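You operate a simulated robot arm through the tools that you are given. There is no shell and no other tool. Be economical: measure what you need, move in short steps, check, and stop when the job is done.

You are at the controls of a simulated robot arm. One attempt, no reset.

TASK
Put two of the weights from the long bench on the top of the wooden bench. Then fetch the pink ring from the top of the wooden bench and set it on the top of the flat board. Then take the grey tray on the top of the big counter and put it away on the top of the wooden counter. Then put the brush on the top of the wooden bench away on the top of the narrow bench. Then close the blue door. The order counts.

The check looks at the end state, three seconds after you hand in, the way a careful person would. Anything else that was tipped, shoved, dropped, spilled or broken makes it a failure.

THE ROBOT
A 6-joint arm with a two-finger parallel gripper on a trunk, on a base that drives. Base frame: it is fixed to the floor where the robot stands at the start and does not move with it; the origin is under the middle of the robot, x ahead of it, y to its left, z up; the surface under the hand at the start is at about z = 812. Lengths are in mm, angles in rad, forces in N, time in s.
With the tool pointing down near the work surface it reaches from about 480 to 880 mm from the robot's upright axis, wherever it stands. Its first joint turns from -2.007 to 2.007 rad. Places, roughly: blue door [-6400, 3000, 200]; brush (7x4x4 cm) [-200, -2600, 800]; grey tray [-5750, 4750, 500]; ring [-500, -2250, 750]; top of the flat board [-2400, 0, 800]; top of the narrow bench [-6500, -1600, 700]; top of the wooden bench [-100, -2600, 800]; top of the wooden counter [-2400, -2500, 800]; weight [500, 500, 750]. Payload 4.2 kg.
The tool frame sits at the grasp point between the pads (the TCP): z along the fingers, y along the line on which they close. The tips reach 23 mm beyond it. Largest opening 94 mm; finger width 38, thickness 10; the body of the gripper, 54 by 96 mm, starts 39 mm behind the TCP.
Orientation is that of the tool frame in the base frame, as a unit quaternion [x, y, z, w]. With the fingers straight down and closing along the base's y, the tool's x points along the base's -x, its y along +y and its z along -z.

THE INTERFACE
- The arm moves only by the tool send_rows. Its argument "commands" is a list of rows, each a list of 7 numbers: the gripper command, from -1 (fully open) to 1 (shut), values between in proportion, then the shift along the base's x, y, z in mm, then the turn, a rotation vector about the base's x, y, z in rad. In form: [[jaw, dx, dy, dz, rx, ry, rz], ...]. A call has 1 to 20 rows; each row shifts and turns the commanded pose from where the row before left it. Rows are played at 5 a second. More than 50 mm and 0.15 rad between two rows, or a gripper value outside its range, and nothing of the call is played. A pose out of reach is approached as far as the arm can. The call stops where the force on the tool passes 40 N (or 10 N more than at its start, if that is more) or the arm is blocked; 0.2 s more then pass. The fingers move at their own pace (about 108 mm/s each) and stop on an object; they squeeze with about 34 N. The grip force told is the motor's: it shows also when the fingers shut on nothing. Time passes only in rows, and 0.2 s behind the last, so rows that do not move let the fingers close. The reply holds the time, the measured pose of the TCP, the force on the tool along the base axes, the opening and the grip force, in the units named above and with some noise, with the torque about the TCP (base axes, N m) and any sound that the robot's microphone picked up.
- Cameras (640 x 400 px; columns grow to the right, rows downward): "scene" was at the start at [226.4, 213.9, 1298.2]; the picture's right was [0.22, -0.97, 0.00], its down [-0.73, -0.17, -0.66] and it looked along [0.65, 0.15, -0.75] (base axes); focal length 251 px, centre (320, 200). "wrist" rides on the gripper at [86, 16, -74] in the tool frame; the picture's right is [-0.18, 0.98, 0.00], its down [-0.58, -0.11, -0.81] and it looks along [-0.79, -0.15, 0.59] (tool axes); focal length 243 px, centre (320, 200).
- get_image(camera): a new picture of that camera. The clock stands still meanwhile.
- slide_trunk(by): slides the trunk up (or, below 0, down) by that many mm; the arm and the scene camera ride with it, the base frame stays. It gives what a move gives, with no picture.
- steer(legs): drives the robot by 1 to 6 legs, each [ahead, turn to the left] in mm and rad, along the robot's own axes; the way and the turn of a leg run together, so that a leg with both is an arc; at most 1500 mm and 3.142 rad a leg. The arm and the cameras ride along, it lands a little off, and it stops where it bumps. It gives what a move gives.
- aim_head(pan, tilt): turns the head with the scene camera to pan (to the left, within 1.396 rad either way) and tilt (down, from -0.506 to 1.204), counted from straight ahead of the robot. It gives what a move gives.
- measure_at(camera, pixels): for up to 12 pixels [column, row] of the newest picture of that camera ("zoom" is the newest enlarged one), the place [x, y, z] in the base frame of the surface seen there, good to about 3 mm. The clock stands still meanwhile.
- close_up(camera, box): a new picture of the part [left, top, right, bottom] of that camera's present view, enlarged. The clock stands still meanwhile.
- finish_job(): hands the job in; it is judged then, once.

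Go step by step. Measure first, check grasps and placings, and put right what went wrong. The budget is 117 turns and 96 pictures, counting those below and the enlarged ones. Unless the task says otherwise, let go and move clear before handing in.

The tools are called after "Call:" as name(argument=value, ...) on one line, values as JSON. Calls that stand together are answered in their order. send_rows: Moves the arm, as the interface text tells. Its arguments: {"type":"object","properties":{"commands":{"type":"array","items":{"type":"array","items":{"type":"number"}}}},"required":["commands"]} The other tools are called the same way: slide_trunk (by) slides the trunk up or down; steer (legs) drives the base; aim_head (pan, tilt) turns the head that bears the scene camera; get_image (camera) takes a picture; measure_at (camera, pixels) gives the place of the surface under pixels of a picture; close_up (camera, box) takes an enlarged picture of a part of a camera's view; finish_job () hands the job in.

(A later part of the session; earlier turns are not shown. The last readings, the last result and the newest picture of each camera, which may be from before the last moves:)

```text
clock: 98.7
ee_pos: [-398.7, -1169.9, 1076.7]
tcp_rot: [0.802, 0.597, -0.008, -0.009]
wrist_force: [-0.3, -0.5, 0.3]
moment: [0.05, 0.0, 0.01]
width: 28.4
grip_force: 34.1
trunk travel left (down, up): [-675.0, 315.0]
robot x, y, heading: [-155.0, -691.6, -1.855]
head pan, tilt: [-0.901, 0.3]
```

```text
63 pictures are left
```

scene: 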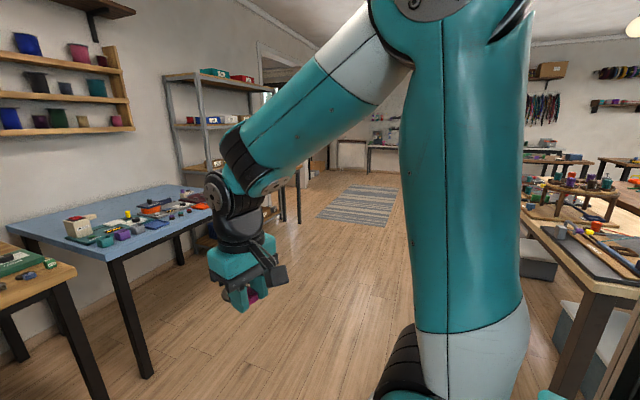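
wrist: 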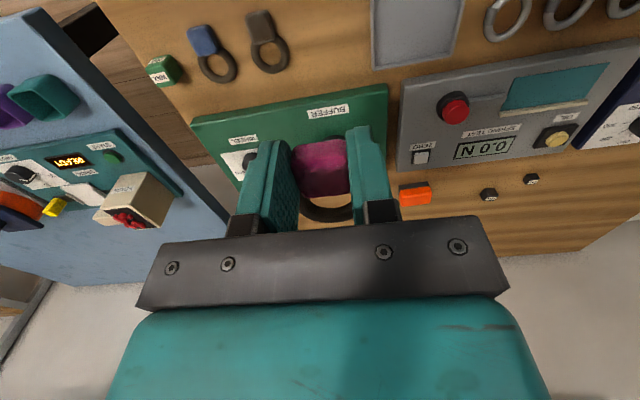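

The turn was blocked at (-150,-695), probably by the tail against a bench. I measure the table at right and look left.

Call:
measure_at(camera="scene", pixels=[[535, 225], [600, 285], [575, 370], [620, 260], [550, 205], [590, 330], [620, 360], [560, 240], [530, 280]])

Call:
aim_head(pan=1.39, tilt=0.7)

Call:
get_image(camera="scene")

Call:
aim_head(pan=-1.39, tilt=0.7)

Call:
get_image(camera="scene")

```text
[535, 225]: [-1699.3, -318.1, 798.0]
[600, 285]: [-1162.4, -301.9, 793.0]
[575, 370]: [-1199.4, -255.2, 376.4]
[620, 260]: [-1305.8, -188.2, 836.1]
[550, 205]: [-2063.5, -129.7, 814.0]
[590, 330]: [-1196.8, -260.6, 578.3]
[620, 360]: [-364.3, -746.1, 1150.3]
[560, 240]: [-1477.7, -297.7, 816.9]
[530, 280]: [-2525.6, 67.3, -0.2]
```

```text
clock: 100.8
ee_pos: [-398.4, -1169.9, 1077.9]
tcp_rot: [0.802, 0.598, -0.007, -0.009]
wrist_force: [0.3, -0.6, -0.8]
moment: [-0.01, 0.0, -0.01]
width: 28.5
grip_force: 33.9
trunk travel left (down, up): [-675.0, 315.0]
robot x, y, heading: [-153.6, -697.4, -1.859]
head pan, tilt: [1.389, 0.7]
```

```text
62 pictures are left
```

scene: 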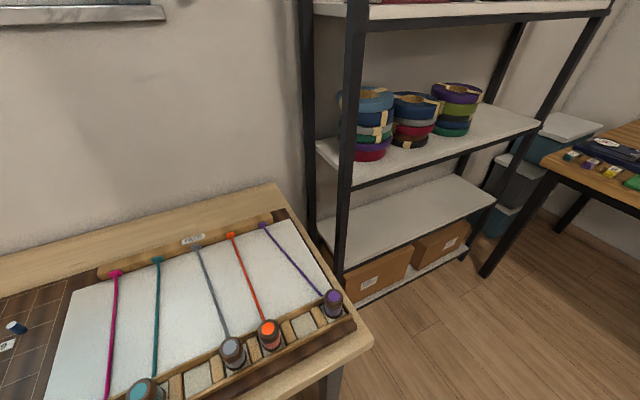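

```text
clock: 103.2
ee_pos: [-399.5, -1170.0, 1076.8]
tcp_rot: [0.802, 0.597, -0.008, -0.009]
wrist_force: [0.6, 0.7, -1.0]
moment: [0.01, 0.02, -0.03]
width: 28.2
grip_force: 34.0
trunk travel left (down, up): [-675.0, 315.0]
robot x, y, heading: [-160.2, -697.3, -1.859]
head pan, tilt: [-1.389, 0.7]
```

```text
61 pictures are left
```

scene: 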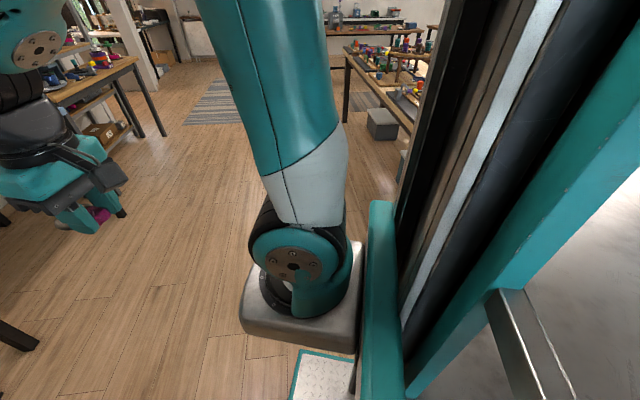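

Nothing seems disturbed; the flat board's table spans x -1160..-2500 with its front near y -310. I drive ahead to clear the bench, turn to -x and look.

Call:
steer(legs=[[420, 0], [0, -1.283]])

Call:
aim_head(pan=-0.35, tilt=0.3)

Call:
get_image(camera="scene")

```text
clock: 108.9
ee_pos: [-797.9, -999.9, 1076.6]
tcp_rot: [1.0, 0.009, -0.001, -0.012]
wrist_force: [1.1, 0.0, -0.2]
moment: [-0.04, 0.01, 0.0]
width: 28.5
grip_force: 33.9
trunk travel left (down, up): [-675.0, 315.0]
robot x, y, heading: [-270.0, -1091.4, -3.128]
head pan, tilt: [-1.389, 0.7]
```

```text
clock: 110.2
ee_pos: [-797.4, -1000.3, 1075.9]
tcp_rot: [1.0, 0.009, -0.001, -0.012]
wrist_force: [-0.5, 0.7, -0.9]
moment: [0.0, -0.01, 0.01]
width: 28.7
grip_force: 34.1
trunk travel left (down, up): [-675.0, 315.0]
robot x, y, heading: [-268.8, -1096.4, -3.128]
head pan, tilt: [-0.351, 0.3]
```

```text
60 pictures are left
```

scene: 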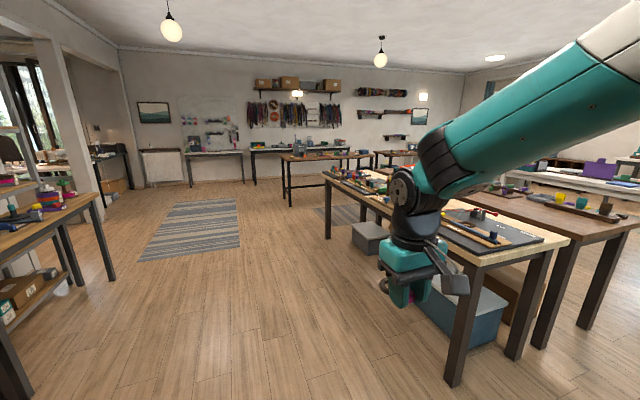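

The way ahead along y = -1090 is free. I drive 2130 ahead and turn right to face the table.

Call:
steer(legs=[[1100, 0], [1030, 0], [0, -1.583]])

Call:
aim_head(pan=0, tilt=0.45)

Call:
get_image(camera="scene")

Call:
measure_at(camera="scene", pixels=[[200, 250], [320, 250], [250, 220], [320, 220], [380, 220], [320, 190], [260, 190], [400, 250]])

```text
clock: 124.5
ee_pos: [-2283.9, -583.9, 1075.8]
tcp_rot: [0.707, -0.707, 0.008, -0.009]
wrist_force: [-0.2, 0.3, -0.2]
moment: [0.0, 0.02, -0.01]
width: 28.5
grip_force: 34.2
trunk travel left (down, up): [-675.0, 315.0]
robot x, y, heading: [-2386.4, -1103.6, 1.572]
head pan, tilt: [-0.351, 0.3]
```

```text
clock: 125.4
ee_pos: [-2283.9, -584.0, 1076.0]
tcp_rot: [-0.707, 0.708, -0.008, 0.009]
wrist_force: [-0.1, -0.3, -1.0]
moment: [-0.01, 0.02, 0.0]
width: 28.4
grip_force: 33.9
trunk travel left (down, up): [-675.0, 315.0]
robot x, y, heading: [-2387.8, -1105.4, 1.569]
head pan, tilt: [0.0, 0.45]
```

```text
59 pictures are left
```

scene: 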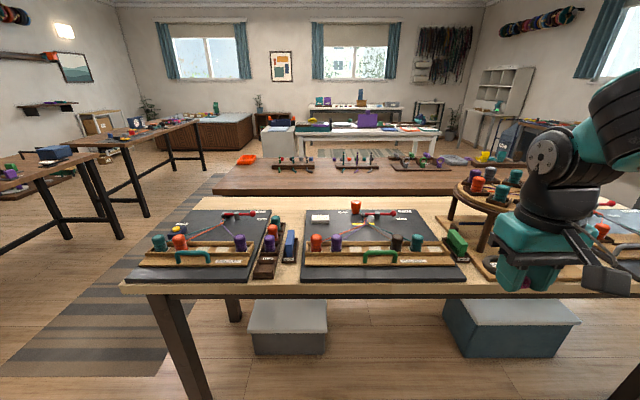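

```text
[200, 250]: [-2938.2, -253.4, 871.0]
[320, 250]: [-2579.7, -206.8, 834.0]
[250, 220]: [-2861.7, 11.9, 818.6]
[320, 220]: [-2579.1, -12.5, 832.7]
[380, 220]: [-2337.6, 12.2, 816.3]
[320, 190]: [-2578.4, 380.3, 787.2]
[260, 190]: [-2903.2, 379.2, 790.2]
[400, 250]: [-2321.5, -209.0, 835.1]
```

Black flat panels lie on this table; the middle one is around (-2400,-100). I come 300 closer and look down.

Call:
steer(legs=[[330, 0]])

Call:
aim_head(pan=0.1, tilt=0.7)

Call:
get_image(camera="scene")

Call:
measure_at(camera="scene", pixels=[[250, 250], [300, 230], [350, 230], [400, 230], [450, 250], [300, 180], [300, 150], [250, 180], [400, 180], [480, 260]])

```text
clock: 127.6
ee_pos: [-2283.4, -247.6, 1076.9]
tcp_rot: [-0.707, 0.707, -0.008, 0.009]
wrist_force: [0.4, 0.0, 0.4]
moment: [-0.02, 0.03, -0.02]
width: 28.6
grip_force: 33.9
trunk travel left (down, up): [-675.0, 315.0]
robot x, y, heading: [-2386.2, -770.9, 1.573]
head pan, tilt: [0.0, 0.45]
```

```text
clock: 128.3
ee_pos: [-2283.9, -247.5, 1076.8]
tcp_rot: [0.708, -0.706, 0.008, -0.01]
wrist_force: [0.7, -1.0, 0.2]
moment: [0.0, 0.02, 0.01]
width: 28.5
grip_force: 34.2
trunk travel left (down, up): [-675.0, 315.0]
robot x, y, heading: [-2379.5, -771.9, 1.571]
head pan, tilt: [0.099, 0.7]
```

```text
58 pictures are left
```

scene: 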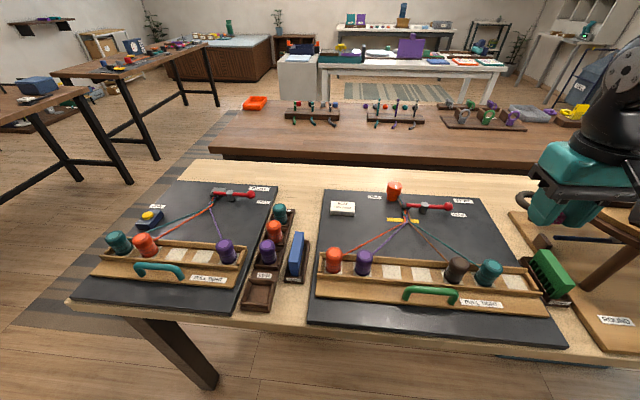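

```text
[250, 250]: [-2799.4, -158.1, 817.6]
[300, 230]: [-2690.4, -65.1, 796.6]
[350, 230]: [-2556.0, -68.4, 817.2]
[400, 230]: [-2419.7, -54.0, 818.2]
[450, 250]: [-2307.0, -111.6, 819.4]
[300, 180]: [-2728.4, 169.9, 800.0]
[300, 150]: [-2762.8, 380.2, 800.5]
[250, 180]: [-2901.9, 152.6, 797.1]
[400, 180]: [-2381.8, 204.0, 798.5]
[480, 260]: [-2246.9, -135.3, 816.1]
```

I need to be sure what "flat board" is: I measure the extents of the table and of the middle black board and look further right.

Call:
measure_at(camera="scene", pixels=[[72, 302], [192, 162], [310, 322], [325, 192], [560, 345], [500, 200], [342, 208], [440, 215], [500, 245], [395, 190]])

Call:
aim_head(pan=-0.75, tilt=0.6)

Call:
get_image(camera="scene")

```text
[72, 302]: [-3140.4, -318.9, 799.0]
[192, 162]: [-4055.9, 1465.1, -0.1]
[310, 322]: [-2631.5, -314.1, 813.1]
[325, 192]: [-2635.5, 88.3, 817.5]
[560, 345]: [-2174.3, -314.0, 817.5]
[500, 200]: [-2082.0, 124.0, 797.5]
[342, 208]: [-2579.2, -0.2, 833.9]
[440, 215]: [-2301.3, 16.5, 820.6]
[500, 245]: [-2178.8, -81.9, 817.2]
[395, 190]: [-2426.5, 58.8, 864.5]
```

```text
clock: 129.5
ee_pos: [-2282.4, -246.5, 1076.1]
tcp_rot: [-0.707, 0.707, -0.008, 0.009]
wrist_force: [-0.1, 0.3, -0.3]
moment: [-0.01, 0.0, 0.03]
width: 28.2
grip_force: 34.1
trunk travel left (down, up): [-675.0, 315.0]
robot x, y, heading: [-2385.5, -770.9, 1.569]
head pan, tilt: [-0.75, 0.6]
```

```text
57 pictures are left
```

scene: 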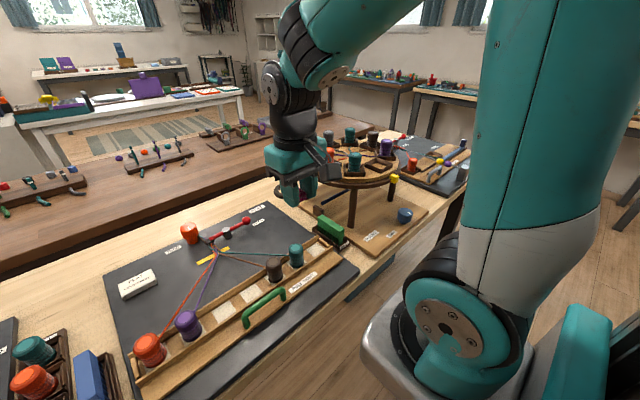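

The middle black board is x -2635..-2170, y -314..88, top 817, matching the x hint of -2400. I zoom on it for a free patch.

Call:
close_up(camera="scene", box=[104, 190, 344, 340])

Call:
measure_at(camera="zoom", pixels=[[480, 130], [500, 100], [450, 130], [430, 60], [520, 140], [180, 180], [130, 160], [200, 240], [310, 130], [440, 80], [140, 250], [90, 300]])

```text
2.67 times, centred on (224, 265) of scene
```

zoom: 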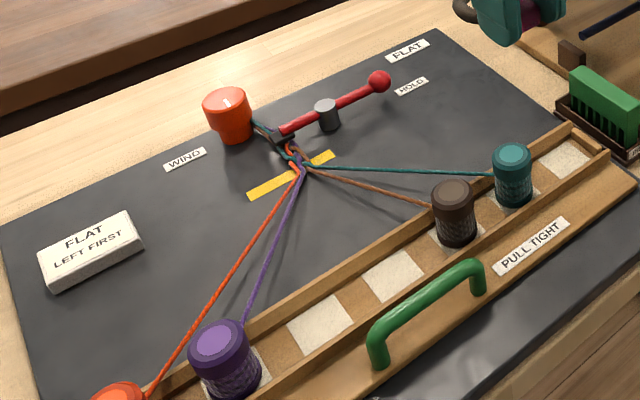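

```text
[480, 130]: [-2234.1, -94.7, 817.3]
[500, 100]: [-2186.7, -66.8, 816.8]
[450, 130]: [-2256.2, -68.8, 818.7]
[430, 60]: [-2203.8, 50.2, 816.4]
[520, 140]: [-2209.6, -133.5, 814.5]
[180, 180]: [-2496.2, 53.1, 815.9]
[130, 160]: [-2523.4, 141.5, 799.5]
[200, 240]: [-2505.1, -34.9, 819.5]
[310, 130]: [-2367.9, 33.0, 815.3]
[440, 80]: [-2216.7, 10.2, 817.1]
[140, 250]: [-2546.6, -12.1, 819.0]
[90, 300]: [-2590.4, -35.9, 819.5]
```

The board is labelled "FLAT" — confirmed. I check the lever ball and jar, then move over the free patch around (-2215,-30).

Call:
measure_at(camera="zoom", pixels=[[378, 80], [512, 155], [412, 87], [407, 50], [350, 100], [475, 174], [555, 130]])

Call:
send_rows(commands=[[1, 17, 30, 0, 0, 0.012, 0], [1, 17, 35, 0, 0, 0.012, 0], [1, 17, 38, -20, 0, 0, 0], [1, 17, 38, -20, 0, 0, 0], [1, 0, 38, -20, 0, 0, 0], [1, 0, 38, -20, 0, 0, 0], [1, 0, 0, 0, 0, 0, 0]])

Call:
get_image(camera="wrist")

```text
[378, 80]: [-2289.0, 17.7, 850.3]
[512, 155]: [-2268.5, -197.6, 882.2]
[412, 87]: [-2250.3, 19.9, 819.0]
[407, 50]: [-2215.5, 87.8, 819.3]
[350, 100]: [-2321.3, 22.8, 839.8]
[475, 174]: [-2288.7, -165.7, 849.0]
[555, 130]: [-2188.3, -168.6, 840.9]
```

```text
clock: 131.1
ee_pos: [-2214.9, -26.4, 997.1]
tcp_rot: [-0.707, 0.708, 0.0, 0.001]
wrist_force: [0.0, 0.6, -0.4]
moment: [0.0, -0.01, 0.02]
width: 28.9
grip_force: 34.0
trunk travel left (down, up): [-675.0, 315.0]
robot x, y, heading: [-2382.3, -768.8, 1.567]
head pan, tilt: [-0.75, 0.6]
```

```text
55 pictures are left
```

wrist: 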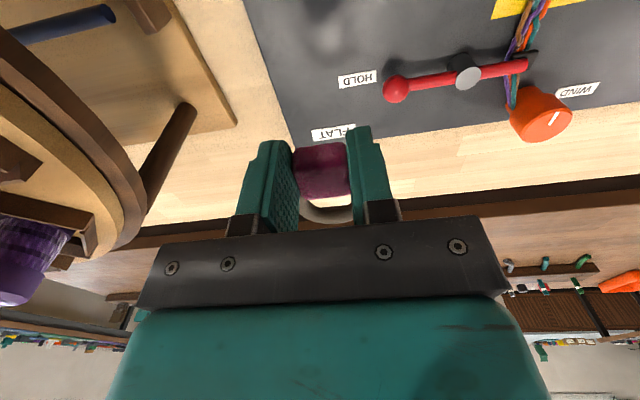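

I check how near the turntable at left of the wrist picture (110,170) is before going lower.

Call:
measure_at(camera="wrist", pixels=[[125, 190], [135, 230], [100, 140], [180, 120], [330, 132], [397, 90], [300, 60], [240, 120]])

```text
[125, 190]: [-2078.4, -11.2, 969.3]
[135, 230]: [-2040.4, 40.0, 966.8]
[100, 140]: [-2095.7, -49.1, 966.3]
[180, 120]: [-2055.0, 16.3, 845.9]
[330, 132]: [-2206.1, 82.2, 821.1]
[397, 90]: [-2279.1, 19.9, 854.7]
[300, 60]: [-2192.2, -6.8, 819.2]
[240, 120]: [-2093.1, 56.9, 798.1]
```

The turntable edge is at x -2096, enough room. I shift 8 mm left and lower to 845.

Call:
send_rows(commands=[[1, -4, 0, -40, 0, 0, 0], [1, -4, 0, -40, 0, 0, 0], [1, 0, 0, -35, 0, 0, 0], [1, 0, 0, -20, 0, 0, 0], [1, 0, 0, -10, 0, 0, 0], [1, 0, 0, -7, 0, 0, 0], [1, 0, 0, 0, 0, 0, 0]])

Call:
get_image(camera="wrist")

```text
clock: 132.7
ee_pos: [-2222.1, -29.4, 843.9]
tcp_rot: [0.708, -0.706, 0.0, -0.001]
wrist_force: [-0.5, -0.1, -0.7]
moment: [0.02, 0.01, -0.01]
width: 28.6
grip_force: 34.1
trunk travel left (down, up): [-675.0, 315.0]
robot x, y, heading: [-2387.5, -771.4, 1.574]
head pan, tilt: [-0.75, 0.6]
```

```text
54 pictures are left
```

wrist: 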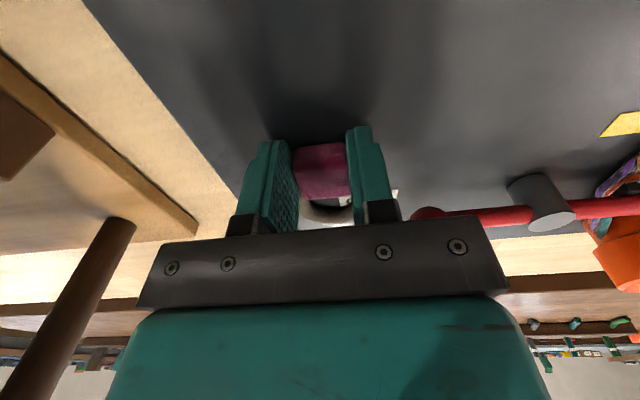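

Ring is a mm or two above the board and clear of the lever. I lower, release, rise and check.

Call:
send_rows(commands=[[1, 0, 0, -1.5, 0, 0, 0], [1, 0, 0, 0, 0, 0, 0], [0.3, 0, 0, 0, 0, 0, 0], [0, 0, 0, 0, 0, 0, 0], [0, 0, 0, 0, 0, 0, 0], [0, 0, 0, 0, 0, 0, 0], [0, 0, 0, 30, 0, 0, 0], [0, 0, 0, 45, 0, 0, 0], [0, 0, 0, 45, 0, 0, 0], [0, 0, 0, 45, 0, 0, 0], [0, 0, 0, 45, 0, 0, 0], [0, -17, -45, 10, 0, 0, 0], [0, -17, -45, 0, 0, 0, 0], [0, -17, -45, 0, 0, 0, 0], [0, -17, -45, 0, 0, 0, 0]])

Call:
close_up(camera="scene", box=[104, 170, 392, 350])

```text
clock: 135.9
ee_pos: [-2290.9, -209.3, 1061.6]
tcp_rot: [0.708, -0.706, 0.001, -0.001]
wrist_force: [0.1, 0.9, -0.2]
moment: [-0.03, 0.01, 0.02]
width: 47.2
grip_force: 0.0
trunk travel left (down, up): [-675.0, 315.0]
robot x, y, heading: [-2383.3, -772.6, 1.569]
head pan, tilt: [-0.75, 0.6]
```

```text
2.22 times, centred on (248, 260) of scene
```

zoom: 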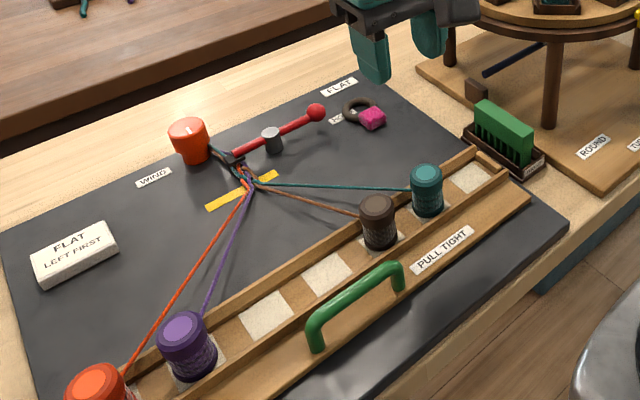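

The ring lies flat on the FLAT board at (365,112). Next the tray: I back up 300, raise my view and look to the north-west.

Call:
steer(legs=[[-300, 0], [0, 0.8]])

Call:
aim_head(pan=0.0, tilt=0.2)

Call:
get_image(camera="scene")

Call:
measure_at(camera="scene", pixels=[[320, 150], [350, 150], [380, 150], [400, 160], [250, 170], [200, 160], [150, 170], [300, 200], [320, 250], [450, 200], [100, 200], [420, 170]])

```text
clock: 140.0
ee_pos: [-2719.2, -612.5, 1062.5]
tcp_rot: [0.925, -0.379, 0.0, -0.001]
wrist_force: [-0.4, -0.7, 0.9]
moment: [-0.05, 0.02, 0.0]
width: 47.1
grip_force: 0.0
trunk travel left (down, up): [-675.0, 315.0]
robot x, y, heading: [-2384.3, -1071.8, 2.36]
head pan, tilt: [-0.75, 0.6]
```

```text
clock: 141.1
ee_pos: [-2720.2, -612.1, 1064.4]
tcp_rot: [0.926, -0.379, -0.001, 0.0]
wrist_force: [0.6, -0.5, 0.1]
moment: [-0.01, -0.05, 0.02]
width: 47.0
grip_force: 0.1
trunk travel left (down, up): [-675.0, 315.0]
robot x, y, heading: [-2385.3, -1071.6, 2.365]
head pan, tilt: [0.0, 0.201]
```

```text
52 pictures are left
```

scene: 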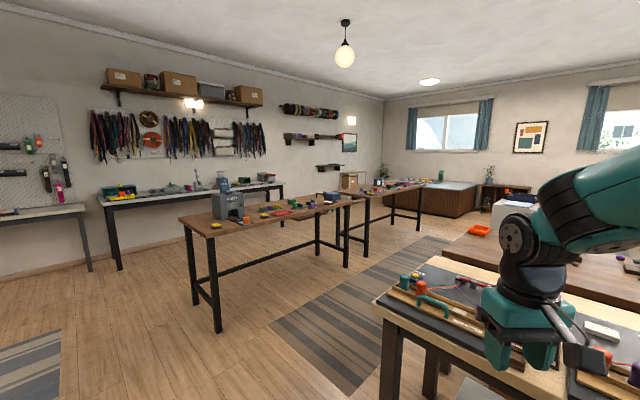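

```text
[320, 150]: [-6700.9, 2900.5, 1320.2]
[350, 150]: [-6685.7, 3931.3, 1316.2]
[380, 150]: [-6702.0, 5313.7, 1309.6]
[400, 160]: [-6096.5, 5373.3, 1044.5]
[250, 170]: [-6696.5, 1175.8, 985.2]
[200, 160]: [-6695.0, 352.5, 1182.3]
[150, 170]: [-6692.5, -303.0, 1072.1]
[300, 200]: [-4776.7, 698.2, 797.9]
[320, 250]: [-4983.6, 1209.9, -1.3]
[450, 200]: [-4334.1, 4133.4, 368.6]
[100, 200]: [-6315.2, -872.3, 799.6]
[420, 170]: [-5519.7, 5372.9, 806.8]
```

I measure the counter at (440,195), the middle tables' legs and the rug corridor for a route.

Call:
close_up(camera="scene", box=[300, 130, 540, 280])

Call:
measure_at(camera="scene", pixels=[[215, 328], [347, 262], [418, 226], [395, 207], [472, 215], [440, 184], [415, 183], [478, 186], [395, 395], [480, 232], [430, 240], [340, 330]])

```text
2.67 times, centred on (420, 205) of scene
```

zoom: 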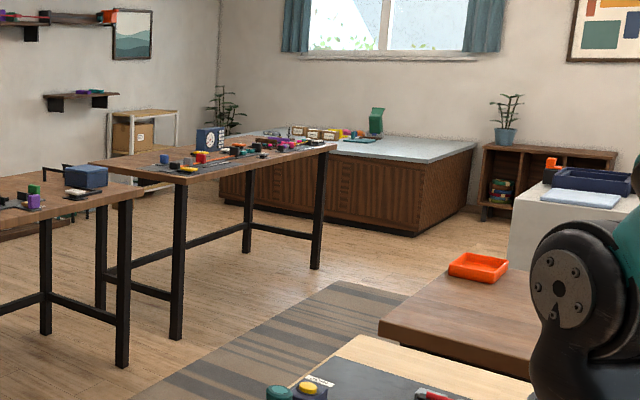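

```text
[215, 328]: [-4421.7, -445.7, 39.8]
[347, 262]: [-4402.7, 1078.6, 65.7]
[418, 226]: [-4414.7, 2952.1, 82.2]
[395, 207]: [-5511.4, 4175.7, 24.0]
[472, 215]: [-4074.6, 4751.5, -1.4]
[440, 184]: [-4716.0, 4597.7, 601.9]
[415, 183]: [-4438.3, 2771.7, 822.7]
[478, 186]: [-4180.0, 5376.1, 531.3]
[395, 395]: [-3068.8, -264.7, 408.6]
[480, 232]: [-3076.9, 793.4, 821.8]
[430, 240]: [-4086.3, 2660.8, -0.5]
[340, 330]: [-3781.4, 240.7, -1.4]
```

The corridor x -4400..-3150 is free; the big counter's top is at z 602, front y about 4130. I drive west, then north along x = -3750 to y about 3300.

Call:
steer(legs=[[0, 0.78], [1365, 0], [0, -1.571], [1500, 0], [1500, 0], [1200, 0]])

Call:
aim_head(pan=0.8, tilt=0.3)

Call:
get_image(camera="scene")

```text
clock: 173.7
ee_pos: [-3576.2, 3693.6, 1063.0]
tcp_rot: [-0.699, 0.715, 0.0, 0.002]
wrist_force: [1.1, -0.7, 0.1]
moment: [-0.02, -0.02, -0.01]
width: 47.1
grip_force: 0.1
trunk travel left (down, up): [-675.0, 315.0]
robot x, y, heading: [-3683.0, 3135.5, 1.547]
head pan, tilt: [0.0, 0.201]
```

```text
clock: 174.8
ee_pos: [-3575.8, 3695.0, 1062.7]
tcp_rot: [-0.699, 0.715, 0.0, 0.002]
wrist_force: [-0.3, -0.1, 0.1]
moment: [-0.01, 0.01, 0.01]
width: 47.1
grip_force: 0.2
trunk travel left (down, up): [-675.0, 315.0]
robot x, y, heading: [-3681.5, 3136.2, 1.54]
head pan, tilt: [0.799, 0.3]
```

```text
50 pictures are left
```

scene: 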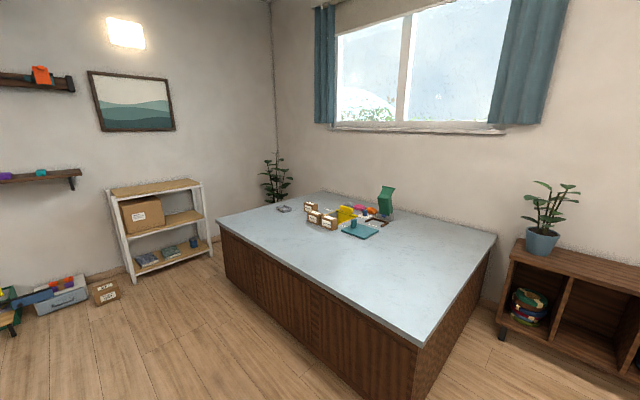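

Call:
close_up(camera="scene", box=[256, 170, 416, 270])

Call:
measure_at(camera="scene", pixels=[[284, 208], [278, 206], [290, 209], [220, 225], [330, 193], [420, 345], [494, 236], [218, 270], [58, 295], [105, 290], [215, 240], [130, 280]])

```text
4.00 times, centred on (336, 220) of scene
```

zoom: 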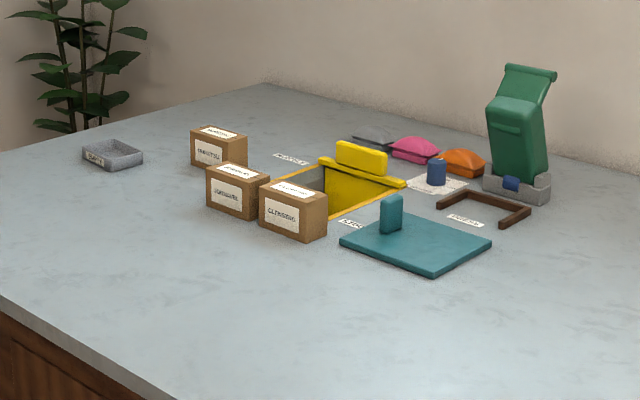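

```text
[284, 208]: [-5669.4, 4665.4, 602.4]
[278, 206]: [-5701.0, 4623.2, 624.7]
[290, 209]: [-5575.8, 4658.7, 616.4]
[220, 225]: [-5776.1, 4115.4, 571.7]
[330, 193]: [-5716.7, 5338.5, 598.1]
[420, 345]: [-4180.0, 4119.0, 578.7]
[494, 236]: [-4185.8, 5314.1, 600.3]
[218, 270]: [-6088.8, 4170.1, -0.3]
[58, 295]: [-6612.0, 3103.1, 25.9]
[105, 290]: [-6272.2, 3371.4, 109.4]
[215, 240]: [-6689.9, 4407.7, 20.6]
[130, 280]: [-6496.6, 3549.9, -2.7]
```

Tray at about (-5640,4650) on the counter (x -5780..-4180, y 4110..5340, z 602). To choose a standing spot I look down at my own base to measure its front.

Call:
aim_head(pan=0.3, tilt=1.2)

Call:
get_image(camera="scene")

Call:
measure_at(camera="scene", pixels=[[320, 240], [320, 270], [320, 300], [320, 330], [320, 360], [250, 300], [400, 300], [250, 340], [400, 340], [200, 380]])

```text
clock: 176.0
ee_pos: [-3576.3, 3694.4, 1063.4]
tcp_rot: [-0.698, 0.716, 0.0, 0.002]
wrist_force: [0.1, 0.0, -0.2]
moment: [0.01, -0.02, 0.0]
width: 46.9
grip_force: 0.2
trunk travel left (down, up): [-675.0, 315.0]
robot x, y, heading: [-3685.1, 3134.0, 1.544]
head pan, tilt: [0.3, 1.201]
```

```text
48 pictures are left
```

scene: 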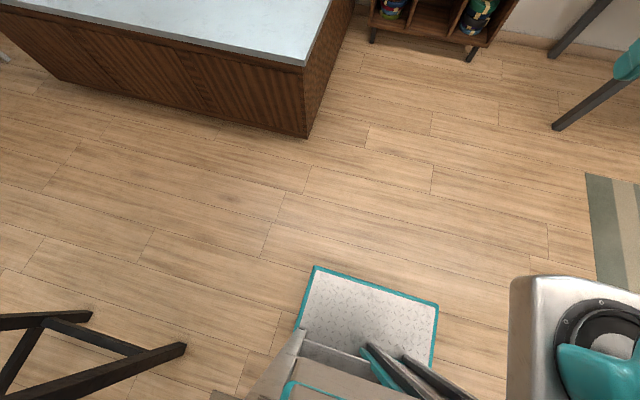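

```text
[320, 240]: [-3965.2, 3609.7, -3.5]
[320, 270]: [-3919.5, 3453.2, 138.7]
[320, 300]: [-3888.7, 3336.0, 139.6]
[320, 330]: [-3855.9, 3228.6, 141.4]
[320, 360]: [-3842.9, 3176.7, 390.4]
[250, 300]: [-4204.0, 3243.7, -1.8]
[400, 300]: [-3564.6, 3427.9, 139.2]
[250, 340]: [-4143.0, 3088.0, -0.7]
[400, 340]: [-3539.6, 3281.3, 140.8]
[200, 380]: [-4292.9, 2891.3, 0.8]
```

The base plate ends 325 ahead and 245 to each side. I go to stand at (-5640,3780) in front of the counter facing +y.

Call:
steer(legs=[[370, 0], [0, 1.597], [1000, 0], [950, 0], [0, -1.571]])

Call:
aim_head(pan=0, tilt=0.6)

Call:
get_image(camera="scene")

```text
clock: 195.5
ee_pos: [-5535.8, 4035.8, 1061.8]
tcp_rot: [0.709, -0.705, 0.0, -0.001]
wrist_force: [0.0, 0.1, -0.3]
moment: [-0.02, 0.04, 0.0]
width: 46.8
grip_force: 0.1
trunk travel left (down, up): [-675.0, 315.0]
robot x, y, heading: [-5625.8, 3470.7, 1.584]
head pan, tilt: [0.3, 1.201]
```

```text
clock: 196.5
ee_pos: [-5535.9, 4035.0, 1062.6]
tcp_rot: [0.709, -0.705, 0.0, -0.001]
wrist_force: [0.1, -0.6, 0.1]
moment: [-0.04, -0.01, -0.01]
width: 47.0
grip_force: 0.0
trunk travel left (down, up): [-675.0, 315.0]
robot x, y, heading: [-5622.8, 3472.9, 1.578]
head pan, tilt: [0.0, 0.6]
```

```text
47 pictures are left
```

scene: 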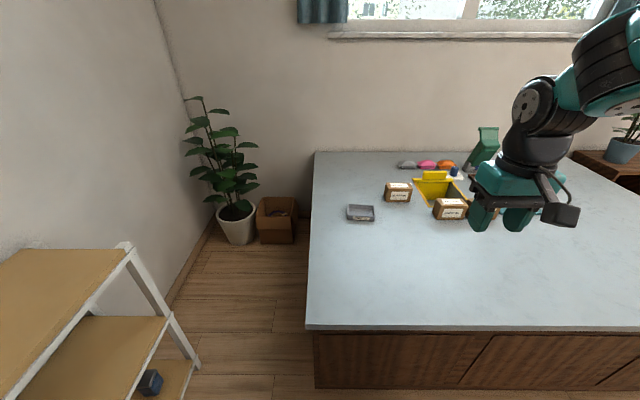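

Call:
steer(legs=[[300, 0]])

Call:
slide_trunk(by=-200)

Call:
aim_head(pan=0.1, tilt=0.7)

Call:
get_image(camera="scene")

```text
clock: 198.5
ee_pos: [-5538.7, 4332.0, 1063.0]
tcp_rot: [0.71, -0.704, 0.0, -0.002]
wrist_force: [0.3, -0.1, 0.0]
moment: [-0.01, 0.0, 0.02]
width: 46.9
grip_force: 0.1
trunk travel left (down, up): [-675.0, 315.0]
robot x, y, heading: [-5626.3, 3770.1, 1.579]
head pan, tilt: [0.0, 0.6]
```

```text
clock: 200.7
ee_pos: [-5539.2, 4333.6, 861.7]
tcp_rot: [0.71, -0.704, 0.0, -0.002]
wrist_force: [0.1, 0.0, 0.5]
moment: [-0.03, -0.01, -0.04]
width: 47.1
grip_force: 0.0
trunk travel left (down, up): [-475.0, 515.0]
robot x, y, heading: [-5628.7, 3770.9, 1.579]
head pan, tilt: [0.0, 0.6]
```

```text
clock: 201.3
ee_pos: [-5538.9, 4331.8, 864.3]
tcp_rot: [0.71, -0.704, 0.0, -0.002]
wrist_force: [-0.3, -0.2, 1.6]
moment: [0.01, -0.02, -0.03]
width: 47.1
grip_force: 0.0
trunk travel left (down, up): [-475.0, 515.0]
robot x, y, heading: [-5625.8, 3772.4, 1.581]
head pan, tilt: [0.099, 0.7]
```

```text
46 pictures are left
```

scene: 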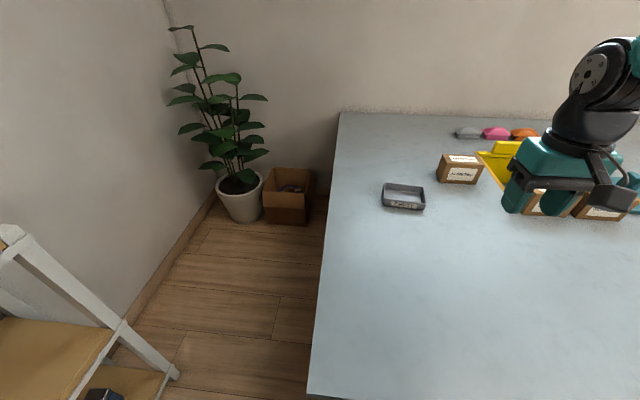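

Call:
close_up(camera="scene", box=[372, 173, 436, 213])

Call:
measure_at(camera="zoom", pixels=[[130, 105], [505, 135], [105, 300], [515, 330], [310, 320], [310, 210], [310, 120], [120, 260], [510, 305], [310, 285], [310, 380]])

```text
10.00 times, centred on (404, 193) of scene
```

zoom: 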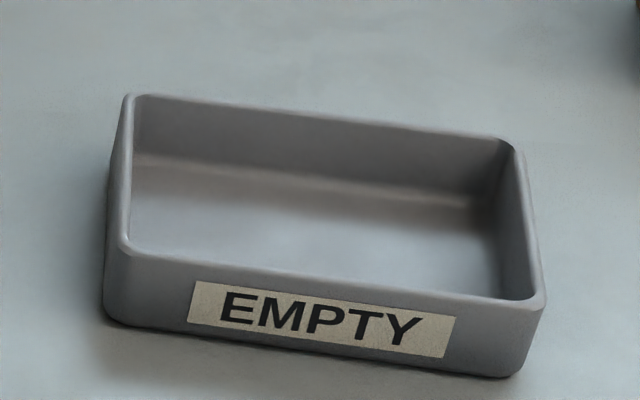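

```text
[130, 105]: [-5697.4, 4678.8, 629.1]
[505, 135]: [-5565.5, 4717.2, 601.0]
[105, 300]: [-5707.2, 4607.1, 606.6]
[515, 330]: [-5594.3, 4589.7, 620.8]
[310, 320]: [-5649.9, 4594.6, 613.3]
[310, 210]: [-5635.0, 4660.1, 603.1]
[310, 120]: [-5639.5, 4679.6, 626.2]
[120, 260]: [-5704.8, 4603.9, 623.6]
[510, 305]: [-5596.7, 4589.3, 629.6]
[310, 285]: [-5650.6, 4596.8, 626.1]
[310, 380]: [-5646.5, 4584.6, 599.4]
```

The tray (110×83 mm, rim 629, yaw about -0.13) will be held by its near wall. I turn the tool -1.71 about z and come above the wall at z 750 to check.

Call:
send_rows(commands=[[0, -9.2, 14, -9.5, 0, 0, -0.1425], [0, -9.2, 14, -9.5, 0, 0, -0.1425], [0, -9.2, 14, -9.5, 0, 0, -0.1425], [0, -9.2, 14, -9.5, 0, 0, -0.1425], [0, -9.2, 14, -9.5, 0, 0, -0.1425], [0, -9.2, 14, -9.5, 0, 0, -0.1425], [0, -9.2, 14, -9.5, 0, 0, -0.1425], [0, -9.2, 14, -9.5, 0, 0, -0.1425], [0, -9.2, 14, -9.5, 0, 0, -0.1425], [0, -9.2, 14, -9.5, 0, 0, -0.1425], [0, -9.2, 14, -9.5, 0, 0, -0.1425], [0, -9.2, 14, -9.5, 0, 0, -0.1425], [0, 0, 32, 0, 0, 0, 0], [0, 0, 32, 0, 0, 0, 0], [0, 0, 32, 0, 0, 0, 0], [0, 0, 0, 0, 0, 0, 0]])

Call:
get_image(camera="wrist")

```text
clock: 204.7
ee_pos: [-5649.0, 4594.2, 748.9]
tcp_rot: [0.065, 0.998, 0.0, 0.001]
wrist_force: [-0.7, -0.4, 0.6]
moment: [-0.01, 0.0, -0.01]
width: 47.1
grip_force: 0.2
trunk travel left (down, up): [-475.0, 515.0]
robot x, y, heading: [-5631.1, 3766.6, 1.58]
head pan, tilt: [0.099, 0.7]
```

```text
44 pictures are left
```

wrist: 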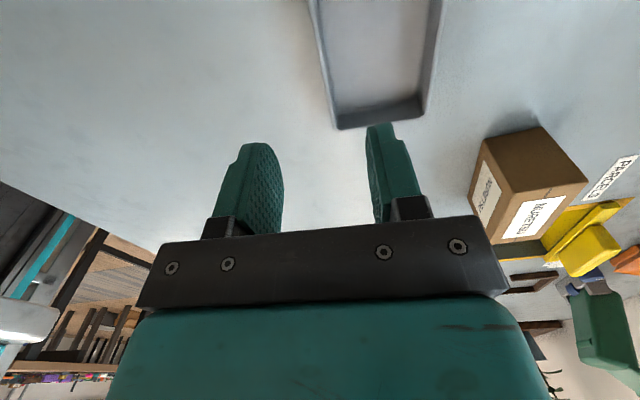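

Aligned with the tray's near wall. I descend to 636 and look.

Call:
send_rows(commands=[[0, -1, 2, -40, 0, 0, 0], [0, 0, 0, -35, 0, 0, 0], [0, 0, 0, -25, 0, 0, 0], [0, 0, 0, -13, 0, 0, 0], [0, 0, 0, 0, 0, 0, 0]])

Call:
get_image(camera="wrist")

```text
clock: 205.9
ee_pos: [-5651.3, 4599.0, 634.0]
tcp_rot: [0.064, 0.998, 0.0, 0.001]
wrist_force: [0.3, 0.4, -0.1]
moment: [0.04, 0.02, 0.02]
width: 47.0
grip_force: 0.0
trunk travel left (down, up): [-475.0, 515.0]
robot x, y, heading: [-5627.0, 3767.6, 1.575]
head pan, tilt: [0.099, 0.7]
```

```text
43 pictures are left
```

wrist: 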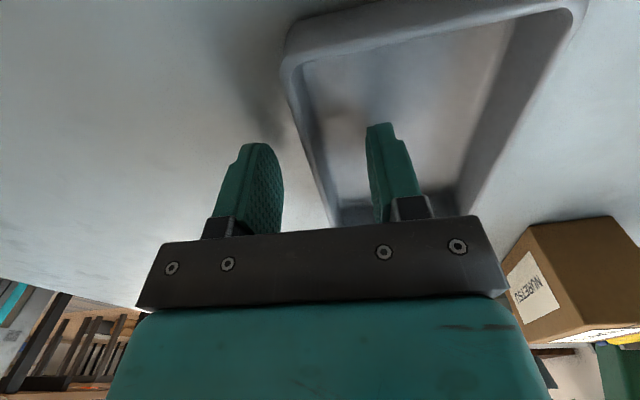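

The fingers straddle the near wall. I close, wait, lift gently and check.

Call:
send_rows(commands=[[0.4, 0, 0, 0, 0, 0, 0], [0.8, 0, 0, 0, 0, 0, 0], [1, 0, 0, 0, 0, 0, 0], [1, 0, 0, 0, 0, 0, 0], [1, 0, 0, 0, 0, 0, 0], [1, 0, 0, 5, 0, 0, 0], [1, 0, 0, 10, 0, 0, 0], [1, 0, 0, 20, 0, 0, 0], [1, 0, 0, 30, 0, 0, 0], [1, 0, 0, 30, 0, 0, 0], [1, 0, -20, 30, 0, 0, 0], [1, 0, -30, 30, 0, 0, 0], [1, 0, -30, 30, 0, 0, 0], [1, 0, 0, 0, 0, 0, 0]])

Call:
get_image(camera="wrist")

```text
clock: 208.9
ee_pos: [-5650.5, 4518.5, 821.9]
tcp_rot: [0.064, 0.998, 0.0, 0.001]
wrist_force: [-0.2, -0.3, -0.1]
moment: [-0.01, 0.02, 0.01]
width: 3.6
grip_force: 34.1
trunk travel left (down, up): [-475.0, 515.0]
robot x, y, heading: [-5629.7, 3769.8, 1.58]
head pan, tilt: [0.099, 0.7]
```

```text
42 pictures are left
```

wrist: 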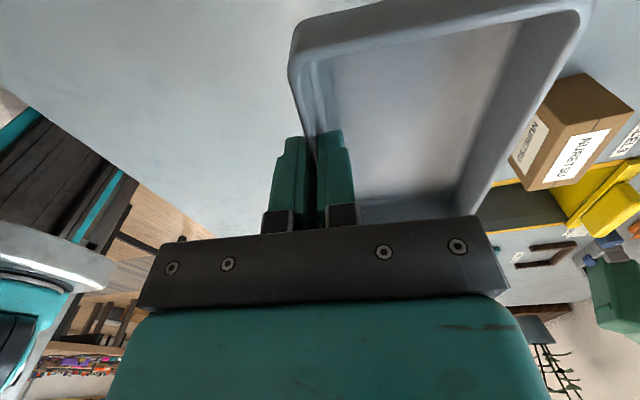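

Tray held by its wall (width 3.6, level). I retract the arm, raise the trunk and drive back along the corridor.

Call:
send_rows(commands=[[1, 0, -40, 8, 0, 0, 0], [1, 0, -40, 8, 0, 0, 0], [1, 0, -40, 8, 0, 0, 0], [1, 0, -40, 8, 0, 0, 0], [1, 0, -20, 8, 0, 0, 0]])

Call:
slide_trunk(by=200)

Call:
steer(legs=[[-300, 0], [0, -1.575], [1000, 0], [920, 0]])

Call:
aim_head(pan=-0.6, tilt=0.4)

Call:
get_image(camera="scene")

```text
clock: 210.1
ee_pos: [-5649.3, 4336.6, 860.8]
tcp_rot: [0.064, 0.998, -0.002, 0.001]
wrist_force: [-0.6, -0.4, -0.6]
moment: [-0.07, -0.01, -0.04]
width: 3.4
grip_force: 34.2
trunk travel left (down, up): [-475.0, 515.0]
robot x, y, heading: [-5633.5, 3768.9, 1.58]
head pan, tilt: [0.099, 0.7]
```

```text
clock: 212.3
ee_pos: [-5649.6, 4336.9, 1058.8]
tcp_rot: [0.064, 0.998, -0.001, 0.001]
wrist_force: [-0.7, 0.3, -1.5]
moment: [-0.01, 0.01, 0.0]
width: 3.4
grip_force: 34.3
trunk travel left (down, up): [-675.0, 315.0]
robot x, y, heading: [-5631.0, 3768.6, 1.576]
head pan, tilt: [0.099, 0.7]
```

```text
clock: 227.4
ee_pos: [-3150.4, 3480.6, 1061.6]
tcp_rot: [0.753, 0.658, -0.001, 0.0]
wrist_force: [0.7, 0.3, -1.4]
moment: [-0.01, 0.05, 0.02]
width: 3.6
grip_force: 33.9
trunk travel left (down, up): [-675.0, 315.0]
robot x, y, heading: [-3719.2, 3460.7, 0.004]
head pan, tilt: [0.099, 0.7]
```

```text
clock: 228.4
ee_pos: [-3149.2, 3481.3, 1058.7]
tcp_rot: [0.753, 0.658, -0.001, 0.0]
wrist_force: [0.3, 0.2, -0.8]
moment: [-0.01, 0.04, -0.03]
width: 3.6
grip_force: 33.9
trunk travel left (down, up): [-675.0, 315.0]
robot x, y, heading: [-3719.7, 3461.8, 0.002]
head pan, tilt: [-0.6, 0.4]
```

```text
41 pictures are left
```

scene: 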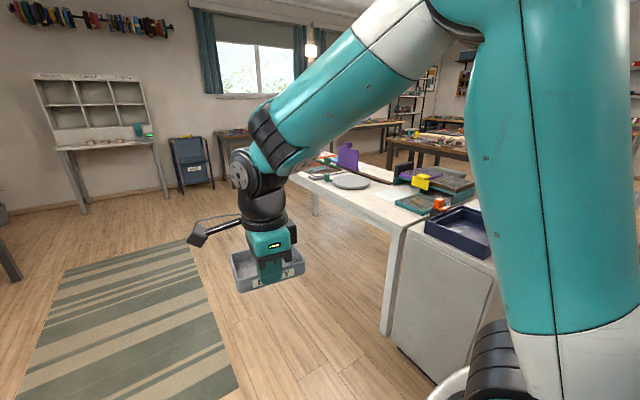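

I check the white table's items before sweeping the arm to the south.

Call:
measure_at(camera="scene", pixels=[[348, 145], [440, 200], [385, 330], [420, 225], [460, 380], [422, 178], [440, 285]])

```text
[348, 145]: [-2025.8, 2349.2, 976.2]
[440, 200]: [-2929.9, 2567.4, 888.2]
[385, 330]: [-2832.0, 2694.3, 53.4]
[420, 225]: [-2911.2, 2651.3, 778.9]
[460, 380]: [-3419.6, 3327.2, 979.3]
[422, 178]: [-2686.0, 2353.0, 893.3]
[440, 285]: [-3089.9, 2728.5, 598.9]
```

All is below the arm's sweep. I turn south, drive down the corridor, then turn east and drive to x about -2420.

Call:
steer(legs=[[0, -1.573], [1500, 0], [1500, 0], [1500, 0], [0, 1.571], [1290, 0]])

Call:
aim_head(pan=-1.2, tilt=0.4)

Call:
steer(legs=[[0, -1.571]])

Call:
aim_head(pan=0, tilt=0.4)

Call:
get_image(camera="scene")

```text
clock: 263.8
ee_pos: [-1947.5, -1128.0, 1060.2]
tcp_rot: [0.77, 0.639, -0.001, 0.0]
wrist_force: [0.1, 0.4, -1.4]
moment: [0.0, 0.01, 0.01]
width: 3.5
grip_force: 34.3
trunk travel left (down, up): [-675.0, 315.0]
robot x, y, heading: [-2515.7, -1115.2, -0.051]
head pan, tilt: [-0.6, 0.4]
```

```text
clock: 264.8
ee_pos: [-1949.1, -1125.7, 1059.9]
tcp_rot: [0.769, 0.639, -0.001, 0.0]
wrist_force: [-0.1, -0.3, -1.6]
moment: [0.02, 0.01, -0.01]
width: 3.3
grip_force: 33.6
trunk travel left (down, up): [-675.0, 315.0]
robot x, y, heading: [-2516.1, -1114.6, -0.05]
head pan, tilt: [-1.201, 0.4]
```

```text
clock: 269.1
ee_pos: [-2526.5, -1683.6, 1059.8]
tcp_rot: [0.996, -0.092, 0.0, -0.001]
wrist_force: [-0.4, 1.2, -1.2]
moment: [0.03, -0.01, 0.02]
width: 3.4
grip_force: 34.1
trunk travel left (down, up): [-675.0, 315.0]
robot x, y, heading: [-2514.0, -1113.1, -1.611]
head pan, tilt: [-1.201, 0.4]
```

```text
clock: 270.4
ee_pos: [-2524.9, -1685.0, 1059.7]
tcp_rot: [0.996, -0.09, 0.0, -0.002]
wrist_force: [0.4, -0.6, -1.3]
moment: [0.08, 0.0, 0.01]
width: 3.2
grip_force: 34.3
trunk travel left (down, up): [-675.0, 315.0]
robot x, y, heading: [-2513.7, -1113.9, -1.617]
head pan, tilt: [0.0, 0.4]
```

```text
40 pictures are left
```

scene: 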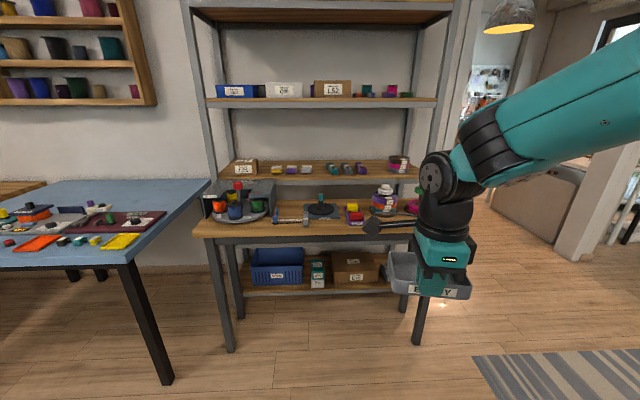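

The wooden counter is the worktop under shelving at (310,225). I measure its top, the shelf above it and free places.

Call:
close_up(camera="scene", box=[190, 150, 430, 300])

Call:
measure_at(camera="scene", pixels=[[200, 235], [300, 235], [380, 232], [290, 227], [350, 226], [320, 183], [320, 178], [255, 215], [385, 200], [235, 350], [170, 380], [330, 229]])

```text
2.67 times, centred on (310, 225) of scene
```

zoom: 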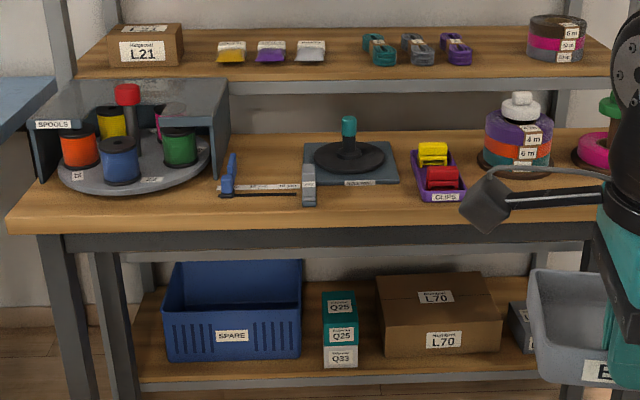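

```text
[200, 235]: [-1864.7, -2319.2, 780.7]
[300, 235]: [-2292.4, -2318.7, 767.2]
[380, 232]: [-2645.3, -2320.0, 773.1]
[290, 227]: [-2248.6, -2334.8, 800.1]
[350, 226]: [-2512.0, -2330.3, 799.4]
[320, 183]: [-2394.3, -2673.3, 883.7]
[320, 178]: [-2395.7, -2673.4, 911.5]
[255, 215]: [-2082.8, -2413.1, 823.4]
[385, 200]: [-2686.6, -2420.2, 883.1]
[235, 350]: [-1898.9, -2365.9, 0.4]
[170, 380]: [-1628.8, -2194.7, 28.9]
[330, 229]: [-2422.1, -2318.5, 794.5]
```

Worktop z 800, front edge y -2320, back shelf starts y -2673. I drive 640 ahead and look down for a free patch.

Call:
steer(legs=[[640, 0]])

Call:
aim_head(pan=0.05, tilt=0.75)

Call:
get_image(camera="scene")

```text
clock: 274.0
ee_pos: [-2560.7, -2322.8, 1059.8]
tcp_rot: [0.995, -0.097, -0.001, -0.001]
wrist_force: [-0.1, 0.3, -2.2]
moment: [0.06, -0.05, 0.0]
width: 3.6
grip_force: 33.7
trunk travel left (down, up): [-675.0, 315.0]
robot x, y, heading: [-2546.6, -1753.8, -1.621]
head pan, tilt: [0.0, 0.4]
```

```text
clock: 274.8
ee_pos: [-2561.3, -2322.9, 1060.0]
tcp_rot: [0.995, -0.096, -0.001, 0.0]
wrist_force: [0.2, 0.2, -1.1]
moment: [0.04, -0.02, 0.02]
width: 3.5
grip_force: 34.0
trunk travel left (down, up): [-675.0, 315.0]
robot x, y, heading: [-2548.9, -1752.9, -1.626]
head pan, tilt: [0.051, 0.75]
```

```text
38 pictures are left
```

scene: 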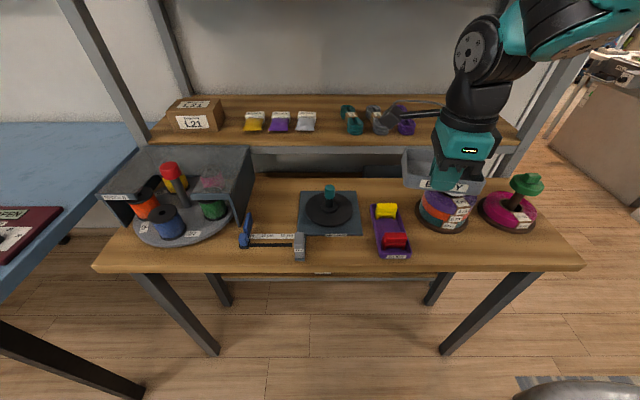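

I measure candidates: patch (275,205), front strip (335,250), front strip right (460,250).

Call:
measure_at(camera="scene", pixels=[[258, 205], [296, 205], [275, 185], [275, 230], [310, 238], [370, 235], [340, 268], [414, 258], [420, 232], [500, 235], [470, 268], [372, 190]])

Call:
measure_at(camera="scene", pixels=[[330, 190], [405, 210], [440, 230], [510, 230], [140, 250], [200, 246], [362, 234], [304, 256], [395, 257]])

```text
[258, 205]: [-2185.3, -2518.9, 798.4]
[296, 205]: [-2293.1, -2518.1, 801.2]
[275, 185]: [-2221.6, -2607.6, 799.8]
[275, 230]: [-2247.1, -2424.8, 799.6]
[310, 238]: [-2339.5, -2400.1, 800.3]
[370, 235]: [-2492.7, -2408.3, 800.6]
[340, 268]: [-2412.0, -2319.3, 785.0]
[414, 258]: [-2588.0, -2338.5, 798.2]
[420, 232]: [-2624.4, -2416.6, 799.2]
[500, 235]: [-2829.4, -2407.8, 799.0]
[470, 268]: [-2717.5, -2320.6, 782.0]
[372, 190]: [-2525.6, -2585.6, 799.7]
```

```text
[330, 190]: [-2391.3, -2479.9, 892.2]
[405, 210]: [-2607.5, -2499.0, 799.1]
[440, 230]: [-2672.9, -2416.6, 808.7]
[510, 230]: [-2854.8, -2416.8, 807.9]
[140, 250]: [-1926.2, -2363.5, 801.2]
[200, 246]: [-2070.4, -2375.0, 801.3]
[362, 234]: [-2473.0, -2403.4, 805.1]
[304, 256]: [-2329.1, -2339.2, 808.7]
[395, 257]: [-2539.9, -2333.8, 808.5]
```

The patch x -2475..-2620, y -2515..-2660 (around pixel (385,190)) is free, behind the clips. I turn the tray square (+0.194) and bring it above at z 960.

Call:
send_rows(commands=[[1, 2.2, -37, -16, 0, 0, 0.0325], [1, 2.2, -37, -16, 0, 0, 0.0325], [1, 2.2, -37, -16, 0, 0, 0.0325], [1, 2.2, -37, -16, 0, 0, 0.0325], [1, 2.2, -37, -16, 0, 0, 0.0325], [1, 2.2, -38, -16, 0, 0, 0.0325], [1, 0, 0, 0, 0, 0, 0]])

Call:
get_image(camera="scene")

Call:
get_image(camera="wrist")

```text
clock: 276.4
ee_pos: [-2548.9, -2544.0, 962.4]
tcp_rot: [1.0, 0.002, -0.001, -0.001]
wrist_force: [-0.2, -0.2, -0.8]
moment: [0.02, -0.02, -0.03]
width: 3.4
grip_force: 33.9
trunk travel left (down, up): [-675.0, 315.0]
robot x, y, heading: [-2545.9, -1754.9, -1.627]
head pan, tilt: [0.051, 0.75]
```

```text
37 pictures are left
```

scene: 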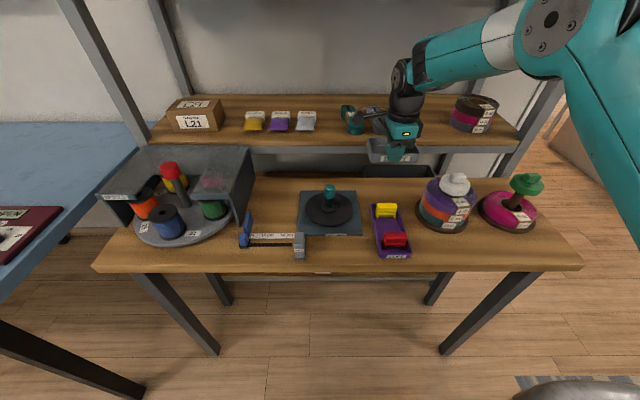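

```text
36 pictures are left
```

wrist: 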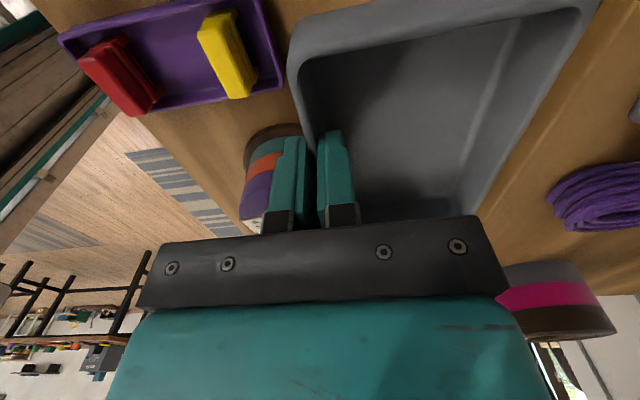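

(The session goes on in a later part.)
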